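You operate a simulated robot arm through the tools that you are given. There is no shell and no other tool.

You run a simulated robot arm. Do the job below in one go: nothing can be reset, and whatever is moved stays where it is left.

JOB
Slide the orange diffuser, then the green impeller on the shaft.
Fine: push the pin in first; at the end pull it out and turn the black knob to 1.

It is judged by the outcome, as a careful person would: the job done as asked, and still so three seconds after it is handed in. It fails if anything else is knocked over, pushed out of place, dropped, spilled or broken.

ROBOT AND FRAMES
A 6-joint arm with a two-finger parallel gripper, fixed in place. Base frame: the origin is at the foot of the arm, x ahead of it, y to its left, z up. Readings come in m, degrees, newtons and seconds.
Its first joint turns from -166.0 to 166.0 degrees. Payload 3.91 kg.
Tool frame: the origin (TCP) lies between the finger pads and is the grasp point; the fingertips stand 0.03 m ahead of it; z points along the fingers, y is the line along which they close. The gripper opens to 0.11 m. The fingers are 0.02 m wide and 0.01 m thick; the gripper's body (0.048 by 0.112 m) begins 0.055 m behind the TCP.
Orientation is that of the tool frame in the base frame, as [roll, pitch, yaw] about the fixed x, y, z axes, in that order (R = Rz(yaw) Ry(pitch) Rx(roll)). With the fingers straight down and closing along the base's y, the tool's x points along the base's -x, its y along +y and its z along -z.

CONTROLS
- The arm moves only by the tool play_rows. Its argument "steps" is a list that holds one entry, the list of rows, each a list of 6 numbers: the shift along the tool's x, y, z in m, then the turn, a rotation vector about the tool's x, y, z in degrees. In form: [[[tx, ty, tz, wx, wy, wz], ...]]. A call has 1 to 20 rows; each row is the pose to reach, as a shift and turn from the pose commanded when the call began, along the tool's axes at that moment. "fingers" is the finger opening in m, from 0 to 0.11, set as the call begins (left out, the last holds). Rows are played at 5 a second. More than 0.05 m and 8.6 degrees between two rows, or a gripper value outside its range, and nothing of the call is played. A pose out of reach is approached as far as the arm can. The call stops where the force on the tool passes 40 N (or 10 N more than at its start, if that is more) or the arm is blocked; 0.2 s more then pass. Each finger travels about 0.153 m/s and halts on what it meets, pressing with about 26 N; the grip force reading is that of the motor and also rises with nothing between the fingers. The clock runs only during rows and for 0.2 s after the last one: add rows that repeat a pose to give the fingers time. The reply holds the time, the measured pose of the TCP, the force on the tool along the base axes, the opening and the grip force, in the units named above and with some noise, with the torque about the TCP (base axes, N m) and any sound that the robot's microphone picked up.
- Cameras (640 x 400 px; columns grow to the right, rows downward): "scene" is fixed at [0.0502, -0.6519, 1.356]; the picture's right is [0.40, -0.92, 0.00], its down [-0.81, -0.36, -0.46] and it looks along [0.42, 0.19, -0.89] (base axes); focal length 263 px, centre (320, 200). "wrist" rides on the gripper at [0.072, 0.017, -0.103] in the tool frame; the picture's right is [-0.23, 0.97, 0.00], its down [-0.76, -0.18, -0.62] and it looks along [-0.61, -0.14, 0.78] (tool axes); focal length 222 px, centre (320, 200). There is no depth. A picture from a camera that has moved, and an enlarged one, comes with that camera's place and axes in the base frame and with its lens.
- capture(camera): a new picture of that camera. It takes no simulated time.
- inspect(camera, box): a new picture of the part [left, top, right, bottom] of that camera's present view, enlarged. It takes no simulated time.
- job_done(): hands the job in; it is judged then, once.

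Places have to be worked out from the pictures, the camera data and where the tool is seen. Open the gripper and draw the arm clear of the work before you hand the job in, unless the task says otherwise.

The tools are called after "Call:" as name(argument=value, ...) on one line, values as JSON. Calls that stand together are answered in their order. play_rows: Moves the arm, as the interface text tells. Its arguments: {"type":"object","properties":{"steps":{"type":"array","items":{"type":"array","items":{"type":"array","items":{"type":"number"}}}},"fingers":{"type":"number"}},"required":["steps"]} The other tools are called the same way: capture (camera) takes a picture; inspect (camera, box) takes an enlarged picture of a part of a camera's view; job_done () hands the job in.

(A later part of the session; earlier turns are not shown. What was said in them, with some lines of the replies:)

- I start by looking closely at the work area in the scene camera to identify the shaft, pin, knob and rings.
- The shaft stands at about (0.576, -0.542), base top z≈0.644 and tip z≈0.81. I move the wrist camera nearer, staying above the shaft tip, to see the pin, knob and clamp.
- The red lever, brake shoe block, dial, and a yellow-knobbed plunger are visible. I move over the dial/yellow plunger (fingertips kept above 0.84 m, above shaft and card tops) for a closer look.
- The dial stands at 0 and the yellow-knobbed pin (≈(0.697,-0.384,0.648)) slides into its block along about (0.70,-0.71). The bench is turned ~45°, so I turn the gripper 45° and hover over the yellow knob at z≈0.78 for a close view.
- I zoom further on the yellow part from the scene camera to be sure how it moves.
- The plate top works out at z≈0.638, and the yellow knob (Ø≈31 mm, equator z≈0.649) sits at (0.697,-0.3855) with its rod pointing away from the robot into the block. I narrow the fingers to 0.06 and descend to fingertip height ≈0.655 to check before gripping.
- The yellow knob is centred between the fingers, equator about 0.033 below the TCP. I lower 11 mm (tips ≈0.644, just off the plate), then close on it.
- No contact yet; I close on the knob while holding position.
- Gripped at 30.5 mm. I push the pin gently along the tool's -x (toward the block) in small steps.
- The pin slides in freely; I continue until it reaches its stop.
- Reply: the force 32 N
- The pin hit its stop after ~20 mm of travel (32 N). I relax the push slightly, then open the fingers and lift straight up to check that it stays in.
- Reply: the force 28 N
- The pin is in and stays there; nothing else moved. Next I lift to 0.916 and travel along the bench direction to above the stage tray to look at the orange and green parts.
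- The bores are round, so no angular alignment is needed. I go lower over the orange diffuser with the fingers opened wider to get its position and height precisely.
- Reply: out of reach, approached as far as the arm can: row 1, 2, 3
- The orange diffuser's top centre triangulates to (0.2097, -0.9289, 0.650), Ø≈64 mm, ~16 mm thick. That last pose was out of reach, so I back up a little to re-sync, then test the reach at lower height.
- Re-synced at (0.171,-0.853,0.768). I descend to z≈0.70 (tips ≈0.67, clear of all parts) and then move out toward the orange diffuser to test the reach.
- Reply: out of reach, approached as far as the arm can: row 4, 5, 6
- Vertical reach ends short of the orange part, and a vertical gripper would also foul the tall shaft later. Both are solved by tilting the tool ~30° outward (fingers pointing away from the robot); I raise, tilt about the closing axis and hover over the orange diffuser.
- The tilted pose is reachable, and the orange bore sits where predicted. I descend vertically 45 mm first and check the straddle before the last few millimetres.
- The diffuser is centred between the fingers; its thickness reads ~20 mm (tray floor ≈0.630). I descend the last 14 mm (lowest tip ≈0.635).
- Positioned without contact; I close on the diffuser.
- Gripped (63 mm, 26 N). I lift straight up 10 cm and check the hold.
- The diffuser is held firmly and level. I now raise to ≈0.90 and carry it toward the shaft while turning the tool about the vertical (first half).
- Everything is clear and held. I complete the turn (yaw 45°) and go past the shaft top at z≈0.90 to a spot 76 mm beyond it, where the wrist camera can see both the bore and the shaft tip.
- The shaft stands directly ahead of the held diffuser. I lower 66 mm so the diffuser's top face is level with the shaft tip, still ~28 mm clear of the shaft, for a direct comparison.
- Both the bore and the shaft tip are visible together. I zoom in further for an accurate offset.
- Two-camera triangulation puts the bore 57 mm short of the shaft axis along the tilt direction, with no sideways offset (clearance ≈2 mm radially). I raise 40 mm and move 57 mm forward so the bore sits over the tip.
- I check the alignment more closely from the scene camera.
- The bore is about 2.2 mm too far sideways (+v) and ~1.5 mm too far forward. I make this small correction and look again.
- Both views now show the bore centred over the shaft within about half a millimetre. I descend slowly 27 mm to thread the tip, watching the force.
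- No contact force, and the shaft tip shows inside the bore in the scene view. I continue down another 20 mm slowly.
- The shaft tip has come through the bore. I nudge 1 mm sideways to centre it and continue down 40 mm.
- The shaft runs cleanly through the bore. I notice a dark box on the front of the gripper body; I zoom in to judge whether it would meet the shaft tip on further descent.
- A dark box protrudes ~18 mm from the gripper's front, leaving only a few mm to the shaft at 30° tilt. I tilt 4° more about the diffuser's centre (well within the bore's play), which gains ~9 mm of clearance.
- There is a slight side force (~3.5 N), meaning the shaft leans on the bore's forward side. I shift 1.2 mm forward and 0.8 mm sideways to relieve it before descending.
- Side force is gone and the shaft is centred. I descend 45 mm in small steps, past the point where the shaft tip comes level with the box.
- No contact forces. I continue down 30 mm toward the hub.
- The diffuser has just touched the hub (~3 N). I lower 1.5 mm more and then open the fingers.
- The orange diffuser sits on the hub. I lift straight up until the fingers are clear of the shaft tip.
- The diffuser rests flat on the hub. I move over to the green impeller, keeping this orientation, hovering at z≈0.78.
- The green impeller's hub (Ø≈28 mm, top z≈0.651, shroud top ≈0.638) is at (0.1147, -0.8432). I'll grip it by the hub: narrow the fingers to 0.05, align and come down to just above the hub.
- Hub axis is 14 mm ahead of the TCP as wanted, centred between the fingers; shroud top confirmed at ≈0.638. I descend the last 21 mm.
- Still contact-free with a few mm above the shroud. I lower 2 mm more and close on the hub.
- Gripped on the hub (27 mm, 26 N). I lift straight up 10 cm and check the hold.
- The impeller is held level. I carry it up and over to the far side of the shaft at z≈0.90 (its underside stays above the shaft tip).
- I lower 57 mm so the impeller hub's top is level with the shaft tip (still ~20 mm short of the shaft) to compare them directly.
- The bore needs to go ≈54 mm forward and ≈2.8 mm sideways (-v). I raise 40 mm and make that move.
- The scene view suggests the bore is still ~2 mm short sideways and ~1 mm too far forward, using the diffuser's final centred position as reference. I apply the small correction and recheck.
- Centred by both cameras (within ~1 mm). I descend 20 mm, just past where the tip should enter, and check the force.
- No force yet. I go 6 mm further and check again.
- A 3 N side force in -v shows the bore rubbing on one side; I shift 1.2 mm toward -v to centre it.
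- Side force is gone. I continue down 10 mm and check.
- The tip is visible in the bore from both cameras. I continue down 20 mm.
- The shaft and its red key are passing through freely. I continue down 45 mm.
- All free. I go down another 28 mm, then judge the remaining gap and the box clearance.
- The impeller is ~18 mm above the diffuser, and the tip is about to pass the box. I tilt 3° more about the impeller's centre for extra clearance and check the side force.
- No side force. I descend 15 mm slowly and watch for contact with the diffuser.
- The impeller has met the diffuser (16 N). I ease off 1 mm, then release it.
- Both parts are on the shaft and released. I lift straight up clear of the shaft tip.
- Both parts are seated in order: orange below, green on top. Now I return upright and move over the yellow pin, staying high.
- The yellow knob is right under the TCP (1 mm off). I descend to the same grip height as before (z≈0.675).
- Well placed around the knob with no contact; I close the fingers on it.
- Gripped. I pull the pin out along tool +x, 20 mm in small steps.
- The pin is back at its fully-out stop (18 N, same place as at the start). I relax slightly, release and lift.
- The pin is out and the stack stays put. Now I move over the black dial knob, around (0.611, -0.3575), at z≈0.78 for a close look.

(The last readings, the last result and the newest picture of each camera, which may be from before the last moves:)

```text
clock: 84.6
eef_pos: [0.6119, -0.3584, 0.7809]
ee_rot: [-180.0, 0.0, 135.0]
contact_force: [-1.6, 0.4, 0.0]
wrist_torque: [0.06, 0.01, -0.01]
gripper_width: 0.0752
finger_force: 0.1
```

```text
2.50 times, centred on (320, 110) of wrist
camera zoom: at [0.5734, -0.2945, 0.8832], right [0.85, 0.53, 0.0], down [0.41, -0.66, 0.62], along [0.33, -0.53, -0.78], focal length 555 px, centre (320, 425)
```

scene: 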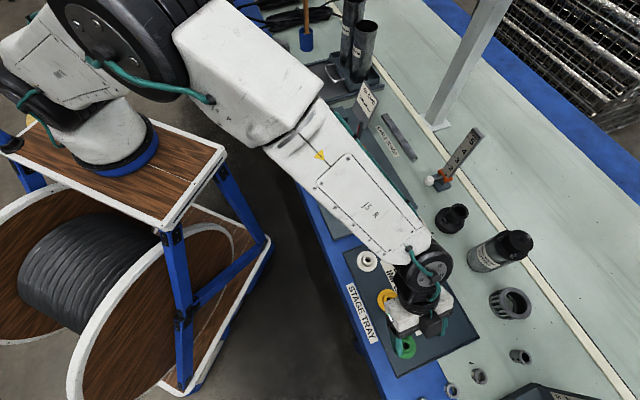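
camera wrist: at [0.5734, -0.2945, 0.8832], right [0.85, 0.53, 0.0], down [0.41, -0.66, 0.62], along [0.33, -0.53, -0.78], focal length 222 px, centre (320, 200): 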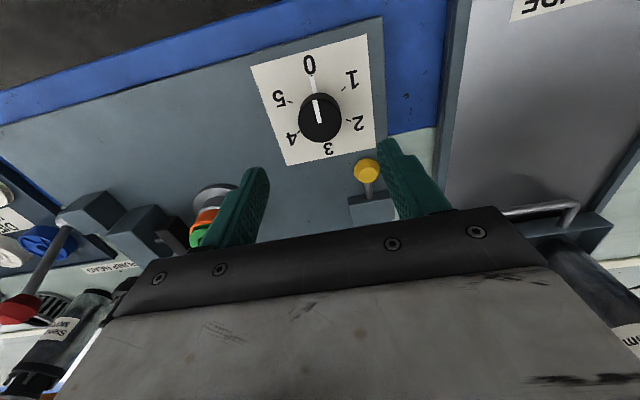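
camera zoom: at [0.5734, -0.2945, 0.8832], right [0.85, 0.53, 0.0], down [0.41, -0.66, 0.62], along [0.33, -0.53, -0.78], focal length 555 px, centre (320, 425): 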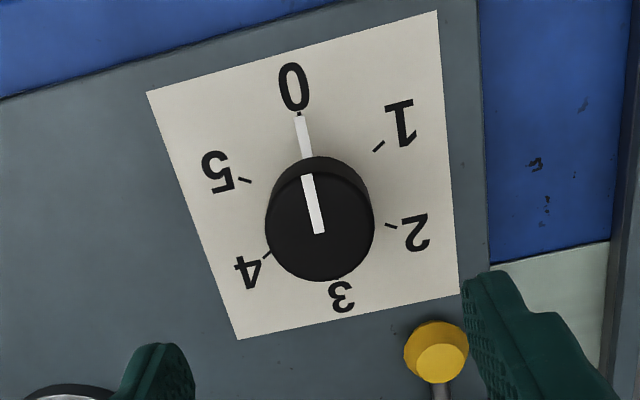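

The dial marks are exactly 60° apart, clockwise from 0 to 1, and the knob (Ø≈43 mm) is centred under the TCP. I descend around it to z≈0.676.

Call:
play_rows(steps=[[[0, 0, 0.03, 0, 0, 0], [0, 0, 0.06, 0, 0, 0], [0, 0, 0.085, 0, 0, 0], [0, 0, 0.105, 0, 0, 0], [0, 0, 0.105, 0, 0, 0]]])

Call:
inspect(camera="wrist", box=[220, 60, 420, 220])

Call:
inspect(camera="scene", box=[280, 90, 350, 150])

```text
clock: 85.8
eef_pos: [0.6126, -0.3597, 0.6762]
ee_rot: [-180.0, 0.0, 135.1]
contact_force: [-0.2, 0.0, 0.0]
wrist_torque: [-0.04, -0.03, 0.03]
gripper_width: 0.075
finger_force: 0.0
```

```text
2.50 times, centred on (320, 140) of wrist
camera zoom: at [0.5733, -0.2961, 0.7787], right [0.85, 0.53, 0.0], down [0.41, -0.66, 0.62], along [0.33, -0.53, -0.78], focal length 555 px, centre (320, 350)
```

zoom: 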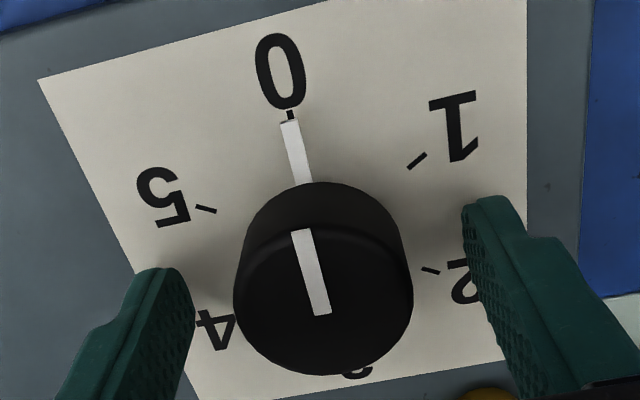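

```text
6.67 times, centred on (315, 120) of scene
camera zoom: at [0.0502, -0.6519, 1.356], right [0.4, -0.92, 0.0], down [-0.81, -0.36, -0.46], along [0.42, 0.19, -0.89], focal length 1751 px, centre (353, 733)
```

zoom: 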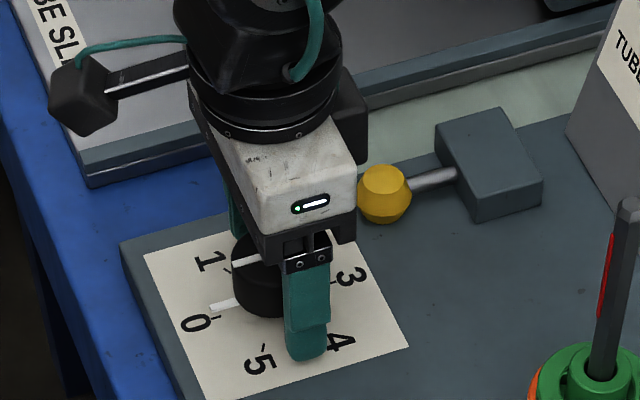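

Centred within about 1 mm. I close on the knob.

Call:
play_rows(steps=[[[0, 0, 0, 0, 0, 0], [0, 0, 0, 0, 0, 0], [0, 0, 0, 0, 0, 0]]], fingers=0.025)

Call:
inspect(camera="wrist", box=[220, 60, 420, 220])

```text
clock: 86.6
eef_pos: [0.6129, -0.3589, 0.6757]
ee_rot: [179.9, 0.0, 135.2]
contact_force: [12.8, 10.4, -4.2]
wrist_torque: [0.15, -0.57, -0.08]
gripper_width: 0.0413
finger_force: 45.0
```

```text
2.50 times, centred on (320, 140) of wrist
camera zoom: at [0.5741, -0.2952, 0.7788], right [0.85, 0.53, 0.0], down [0.41, -0.66, 0.62], along [0.33, -0.53, -0.78], focal length 555 px, centre (320, 350)
```

zoom: 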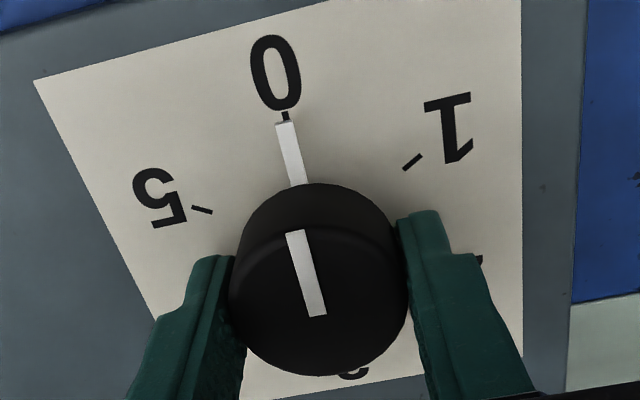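

Gripped at 41 mm with some side load, so the knob's centre is ~1 mm to +y of the tool. I shift 1 mm to relieve it before turning.

Call:
play_rows(steps=[[[0, 0.0006, 0, 0, 0, 0], [0, 0.0011, 0, 0, 0, 0], [0, 0.0011, 0, 0, 0, 0]]])

```text
clock: 87.4
eef_pos: [0.6128, -0.3579, 0.6756]
ee_rot: [180.0, -0.1, 135.0]
contact_force: [5.8, 4.4, 6.1]
wrist_torque: [0.19, 0.0, -0.01]
gripper_width: 0.0415
finger_force: 45.3
```

Load is down to ~7 N. I add 0.6 mm more and turn the knob clockwise (about tool +z), first 30°, and check.

Call:
play_rows(steps=[[[0, 0.0006, 0, 0, 0, 0], [0, 0.0006, 0, 0, 0, 6], [0, 0.0006, 0, 0, 0, 12], [0, 0.0006, 0, 0, 0, 18], [0, 0.0006, 0, 0, 0, 24], [0, 0.0006, 0, 0, 0, 30], [0, 0.0006, 0, 0, 0, 30]]])

Call:
inspect(camera="wrist", box=[220, 60, 420, 220])

```text
clock: 88.8
eef_pos: [0.613, -0.3586, 0.676]
ee_rot: [-179.9, 0.0, 106.1]
contact_force: [-28.8, -28.4, 5.8]
wrist_torque: [-0.77, 0.85, 0.09]
gripper_width: 0.0414
finger_force: 44.9
stopped in row 7: the force on the tool passed its limit at 42 N (the readings are from after the stop); the commanded pose is now the measured one
```

```text
2.50 times, centred on (320, 140) of wrist
camera zoom: at [0.6089, -0.2845, 0.7788], right [1.0, 0.05, 0.0], down [0.04, -0.78, 0.62], along [0.03, -0.62, -0.78], focal length 555 px, centre (320, 350)
```

zoom: 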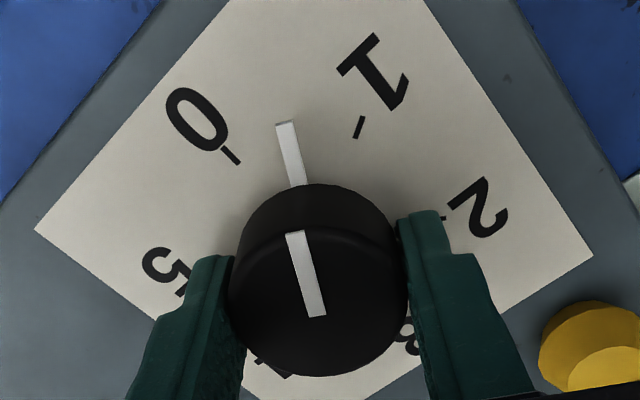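

The knob turned ~29° with the gripper, but a side load built up (axis offset ~1 mm). I shift ~1 mm along the load to relieve it before continuing.

Call:
play_rows(steps=[[[-0.0003, -0.0005, 0, 0, 0, 0], [-0.0005, -0.0009, 0, 0, 0, 0], [-0.0005, -0.0009, 0, 0, 0, 0]]])

```text
clock: 89.6
eef_pos: [0.6113, -0.3554, 0.6757]
ee_rot: [-179.9, -0.4, 106.2]
contact_force: [-27.0, 9.3, -1.4]
wrist_torque: [0.82, 0.7, -0.03]
gripper_width: 0.0412
finger_force: 44.5
```

The load direction is unclear now, so it is cleaner to let go, recentre and regrip. I open the fingers and look.

Call:
play_rows(steps=[[[0, 0, 0, 0, 0, 0], [0, 0, 0, 0, 0, 0], [0, 0, 0, 0, 0, 0]]], fingers=0.075)

Call:
inspect(camera="wrist", box=[220, 60, 420, 220])

Call:
inspect(camera="scene", box=[280, 90, 350, 150])

```text
clock: 90.4
eef_pos: [0.6134, -0.3574, 0.6751]
ee_rot: [-180.0, 0.0, 106.2]
contact_force: [0.2, -0.5, -0.1]
wrist_torque: [0.02, 0.02, 0.0]
gripper_width: 0.0749
finger_force: 0.1
```

```text
2.50 times, centred on (320, 140) of wrist
camera zoom: at [0.6098, -0.2834, 0.7791], right [1.0, 0.05, 0.0], down [0.04, -0.78, 0.62], along [0.03, -0.62, -0.78], focal length 555 px, centre (320, 350)
```

zoom: 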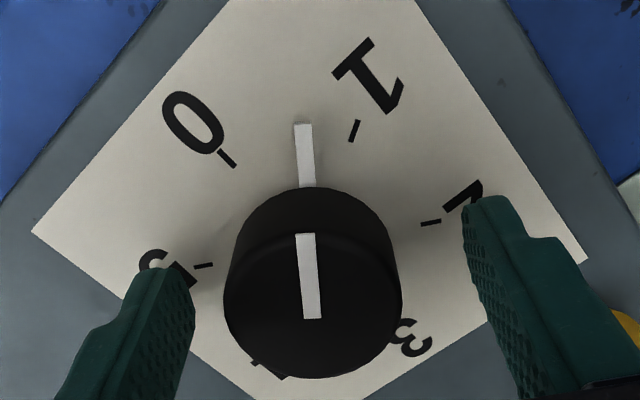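

```text
6.67 times, centred on (315, 120) of scene
camera zoom: at [0.0502, -0.6519, 1.356], right [0.4, -0.92, 0.0], down [-0.81, -0.36, -0.46], along [0.42, 0.19, -0.89], focal length 1751 px, centre (353, 733)
```

zoom: 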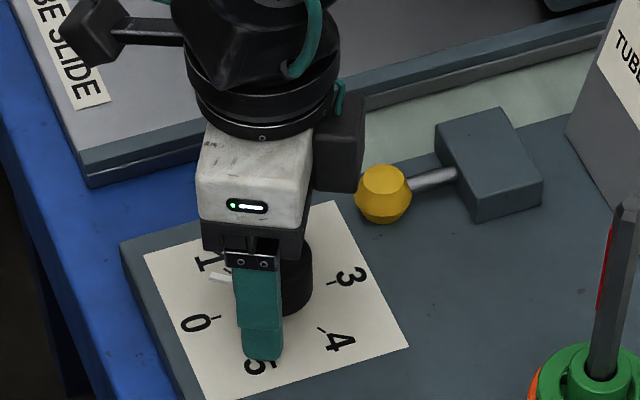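

The pointer is now ~36.5° past 0 (23.5° more to go), and the knob axis is 1.4 mm to -y of the tool. I recentre by that amount and regrip.

Call:
play_rows(steps=[[[0, -0.0014, 0, 0, 0, 0], [0, -0.0014, 0, 0, 0, 0]]])

Call:
play_rows(steps=[[[0, 0, 0, 0, 0, 0], [0, 0, 0, 0, 0, 0], [0, 0, 0, 0, 0, 0]]], fingers=0.025)

```text
clock: 91.0
eef_pos: [0.612, -0.3582, 0.6773]
ee_rot: [-179.9, 0.0, 106.1]
contact_force: [-1.2, 0.2, 0.3]
wrist_torque: [0.01, 0.01, 0.0]
gripper_width: 0.0746
finger_force: 0.1
```

```text
clock: 91.8
eef_pos: [0.6115, -0.3579, 0.6767]
ee_rot: [180.0, 0.0, 106.3]
contact_force: [-0.7, -0.8, 0.9]
wrist_torque: [0.03, 0.0, 0.0]
gripper_width: 0.0412
finger_force: 45.2
```

Regripped with no side load. I turn the remaining ~23.5° clockwise.

Call:
play_rows(steps=[[[0, 0, 0, 0, 0, 5], [0, 0, 0, 0, 0, 10], [0, 0, 0, 0, 0, 15], [0, 0, 0, 0, 0, 20], [0, 0, 0, 0, 0, 23.5], [0, 0, 0, 0, 0, 23.5]]])

Call:
inspect(camera="wrist", box=[220, 60, 420, 220])

```text
clock: 93.2
eef_pos: [0.6112, -0.3582, 0.6764]
ee_rot: [-180.0, 0.1, 82.5]
contact_force: [-6.6, -2.8, 27.5]
wrist_torque: [-0.45, 0.2, 0.01]
gripper_width: 0.041
finger_force: 44.4
```

```text
2.50 times, centred on (320, 140) of wrist
camera zoom: at [0.6379, -0.2887, 0.7794], right [0.94, -0.35, 0.0], down [-0.28, -0.73, 0.62], along [-0.22, -0.58, -0.78], focal length 555 px, centre (320, 350)
```

zoom: 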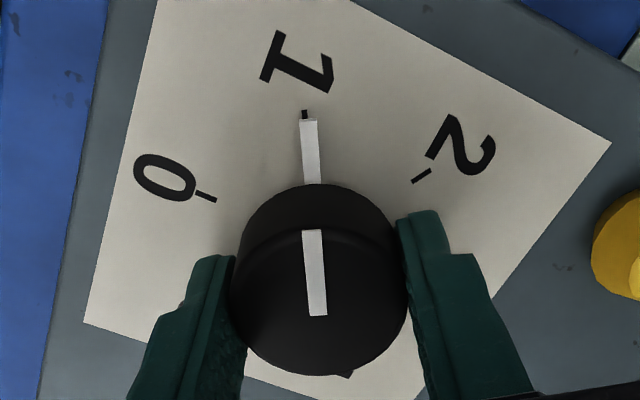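

The pointer sits on the 1 mark. I open the fingers gently and check that it stays there.

Call:
play_rows(steps=[[[0, 0, 0, 0, 0, 0], [0, 0, 0, 0, 0, 0], [0, 0, 0, 0, 0, 0]]], fingers=0.075)

Call:
inspect(camera="wrist", box=[270, 80, 370, 200])

```text
clock: 94.0
eef_pos: [0.6113, -0.3574, 0.6768]
ee_rot: [-180.0, 0.0, 82.7]
contact_force: [0.5, 0.6, 0.4]
wrist_torque: [-0.03, 0.02, 0.01]
gripper_width: 0.0751
finger_force: 0.0
```

```text
3.33 times, centred on (320, 140) of wrist
camera zoom: at [0.6383, -0.2883, 0.7784], right [0.94, -0.35, 0.0], down [-0.27, -0.73, 0.62], along [-0.22, -0.58, -0.78], focal length 740 px, centre (320, 400)
```

zoom: 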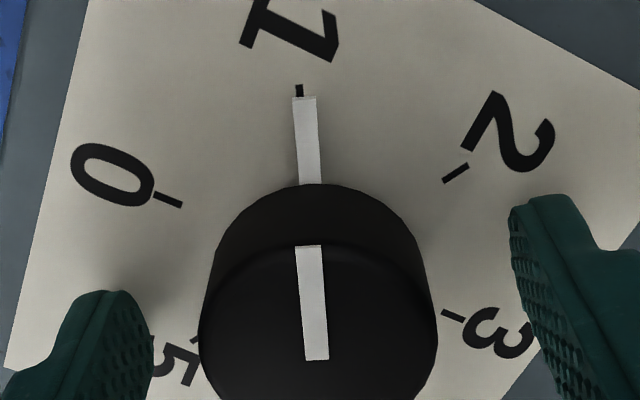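

The pointer is on 1 (within about 1°). I lift clear and inspect everything.

Call:
play_rows(steps=[[[0, 0, -0.02, 0, 0, 0], [0, 0, -0.05, 0, 0, 0], [0, 0, -0.09, 0, 0, 0], [0, 0, -0.13, 0, 0, 0], [0, 0, -0.17, 0, 0, 0], [0, 0, -0.17, 0, 0, 0]]])

Call:
inspect(camera="wrist", box=[230, 20, 410, 170])

Call:
capture(camera="scene")

```text
clock: 95.4
eef_pos: [0.6142, -0.3595, 0.8462]
ee_rot: [-179.9, 0.0, 82.7]
contact_force: [-0.1, 0.3, -0.6]
wrist_torque: [-0.04, -0.02, -0.01]
gripper_width: 0.0748
finger_force: 0.0
```

```text
2.67 times, centred on (320, 95) of wrist
camera zoom: at [0.6398, -0.2889, 0.9486], right [0.94, -0.35, 0.0], down [-0.27, -0.73, 0.62], along [-0.22, -0.58, -0.78], focal length 592 px, centre (320, 480)
```

zoom: 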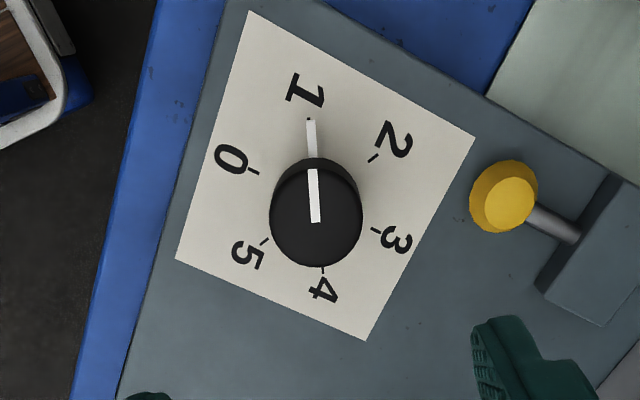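

```text
taken
```

scene: 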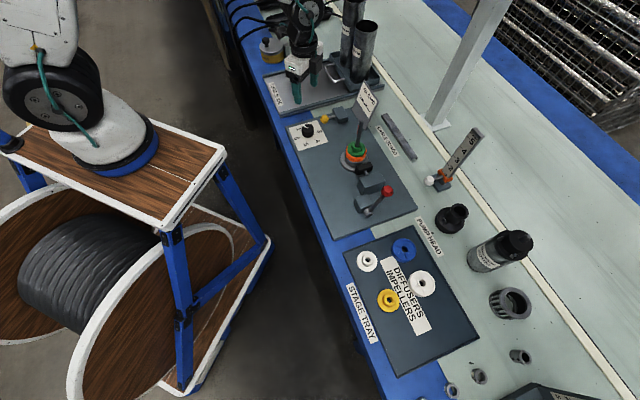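

The dial reads 1, the pin is out and both parts are on the shaft. I open the gripper fully and draw the arm up and back, then do a last check.

Call:
play_rows(steps=[[[0, 0, -0.035, 0, 0, 0], [-0.0125, -0.032, -0.065, 0, 0, 0], [-0.025, -0.064, -0.095, 0, 0, 0], [-0.0375, -0.096, -0.125, 0, 0, 0], [-0.05, -0.128, -0.15, 0, 0, 0], [-0.0625, -0.16, -0.175, 0, 0, 0], [-0.075, -0.192, -0.2, 0, 0, 0], [-0.075, -0.192, -0.2, 0, 0, 0]]], fingers=0.11)

Call:
inspect(camera="scene", box=[285, 90, 405, 210])

Call:
inspect(camera="scene", box=[335, 105, 385, 175])

Call:
inspect(camera="scene", box=[285, 105, 355, 155])

Call:
capture(camera="scene")

```text
clock: 97.2
eef_pos: [0.4144, -0.4062, 1.0481]
ee_rot: [-179.9, 0.0, 82.8]
contact_force: [0.5, 0.5, 0.3]
wrist_torque: [0.0, -0.01, 0.02]
gripper_width: 0.11
finger_force: 0.0
```

```text
3.33 times, centred on (345, 150) of scene
camera zoom: at [0.0502, -0.6519, 1.356], right [0.4, -0.92, 0.0], down [-0.81, -0.36, -0.46], along [0.42, 0.19, -0.89], focal length 875 px, centre (237, 367)
```

zoom: 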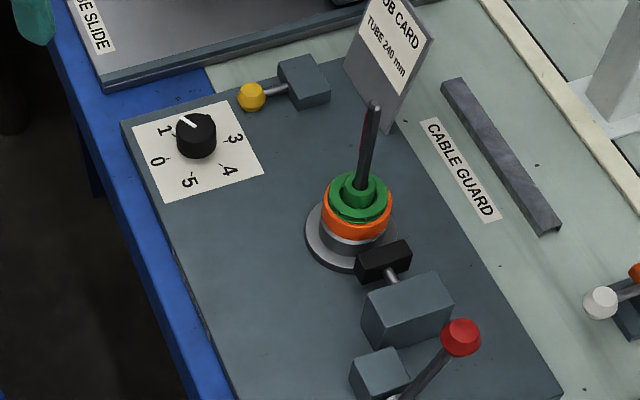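

```text
5.71 times, centred on (360, 140) of scene
camera zoom: at [0.0502, -0.6519, 1.356], right [0.4, -0.92, 0.0], down [-0.81, -0.36, -0.46], along [0.42, 0.19, -0.89], focal length 1501 px, centre (91, 543)
```

zoom: 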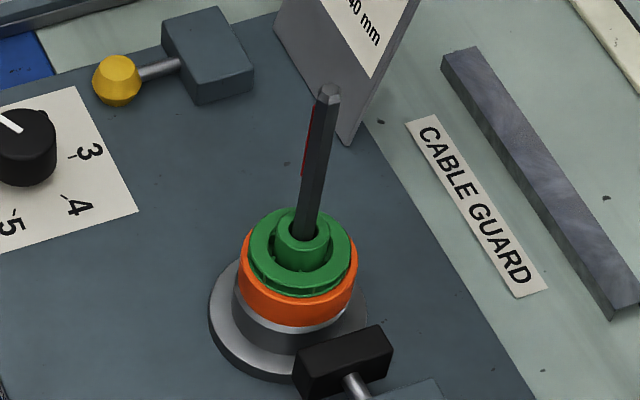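

```text
8.00 times, centred on (320, 130) of scene
camera zoom: at [0.0502, -0.6519, 1.356], right [0.4, -0.92, 0.0], down [-0.81, -0.36, -0.46], along [0.42, 0.19, -0.89], focal length 2101 px, centre (320, 760)
```

zoom: 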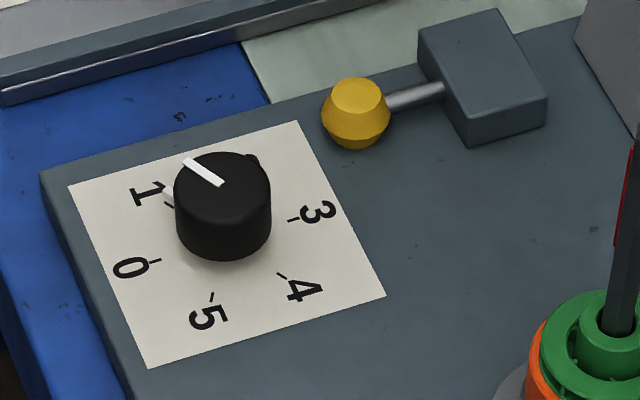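

```text
taken
```

scene: 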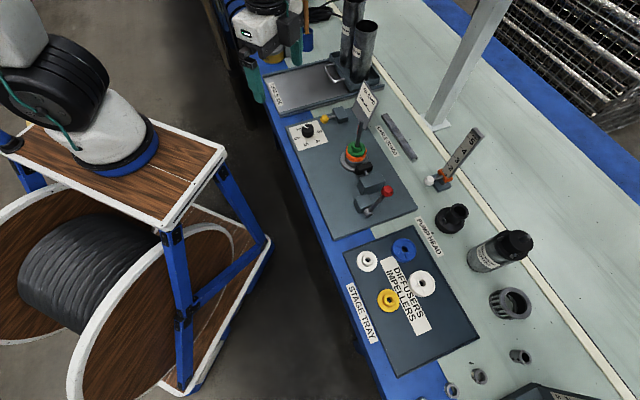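

Everything looks as asked: orange then green on the shaft, pin out, dial on 1, nothing else moved. I wait briefly and take one more look at the shaft to be sure it is stable.

Call:
play_rows(steps=[[[0, 0, 0, 0, 0, 0], [0, 0, 0, 0, 0, 0], [0, 0, 0, 0, 0, 0], [0, 0, 0, 0, 0, 0], [0, 0, 0, 0, 0, 0], [0, 0, 0, 0, 0, 0], [0, 0, 0, 0, 0, 0], [0, 0, 0, 0, 0, 0], [0, 0, 0, 0, 0, 0], [0, 0, 0, 0, 0, 0], [0, 0, 0, 0, 0, 0], [0, 0, 0, 0, 0, 0]]])

Call:
inspect(camera="scene", box=[335, 105, 385, 175])

Call:
inspect(camera="scene", box=[285, 105, 355, 155])

```text
clock: 99.8
eef_pos: [0.4137, -0.4062, 1.0472]
ee_rot: [-179.9, 0.0, 82.7]
contact_force: [0.5, 0.3, -0.8]
wrist_torque: [0.0, 0.01, 0.01]
gripper_width: 0.1102
finger_force: 0.1
```

```text
5.71 times, centred on (360, 140) of scene
camera zoom: at [0.0502, -0.6519, 1.356], right [0.4, -0.92, 0.0], down [-0.81, -0.36, -0.46], along [0.42, 0.19, -0.89], focal length 1501 px, centre (91, 543)
```

zoom: 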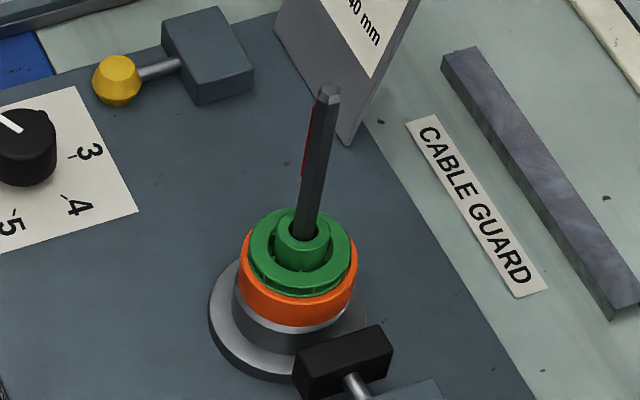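

```text
8.00 times, centred on (320, 130) of scene
camera zoom: at [0.0502, -0.6519, 1.356], right [0.4, -0.92, 0.0], down [-0.81, -0.36, -0.46], along [0.42, 0.19, -0.89], focal length 2101 px, centre (320, 760)
```

zoom: 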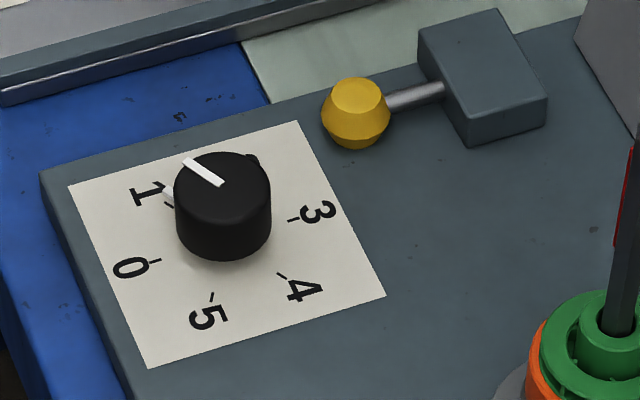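

Nothing has moved over the wait: the stack is seated, the pin is out, the dial is at 1, and the arm is clear with the gripper open. I hand the job in.

Call:
job_done()

```text
The job is handed in.
```

The job is done and handed in. The orange diffuser is on the shaft, resting on the hub, with the green impeller on top of it.

- **Pin:** I took the yellow-knobbed plunger beside the dial to be the pin. I pushed it in to its stop before sliding the parts on, and pulled it back out to its stop at the end.
- **Dial:** The black knob now points to 1, within about 1°. Side load stopped the turn halfway, so I let go, recentred and finished it.
- **State at hand-in:** The gripper is open and the arm is clear of the work. A last look after about 2.6 seconds showed nothing shifting. I saw nothing else knocked over or out of place.
- **Shaft:** It looked turned slightly after I moved the knob. It was not moving in the last two pictures.
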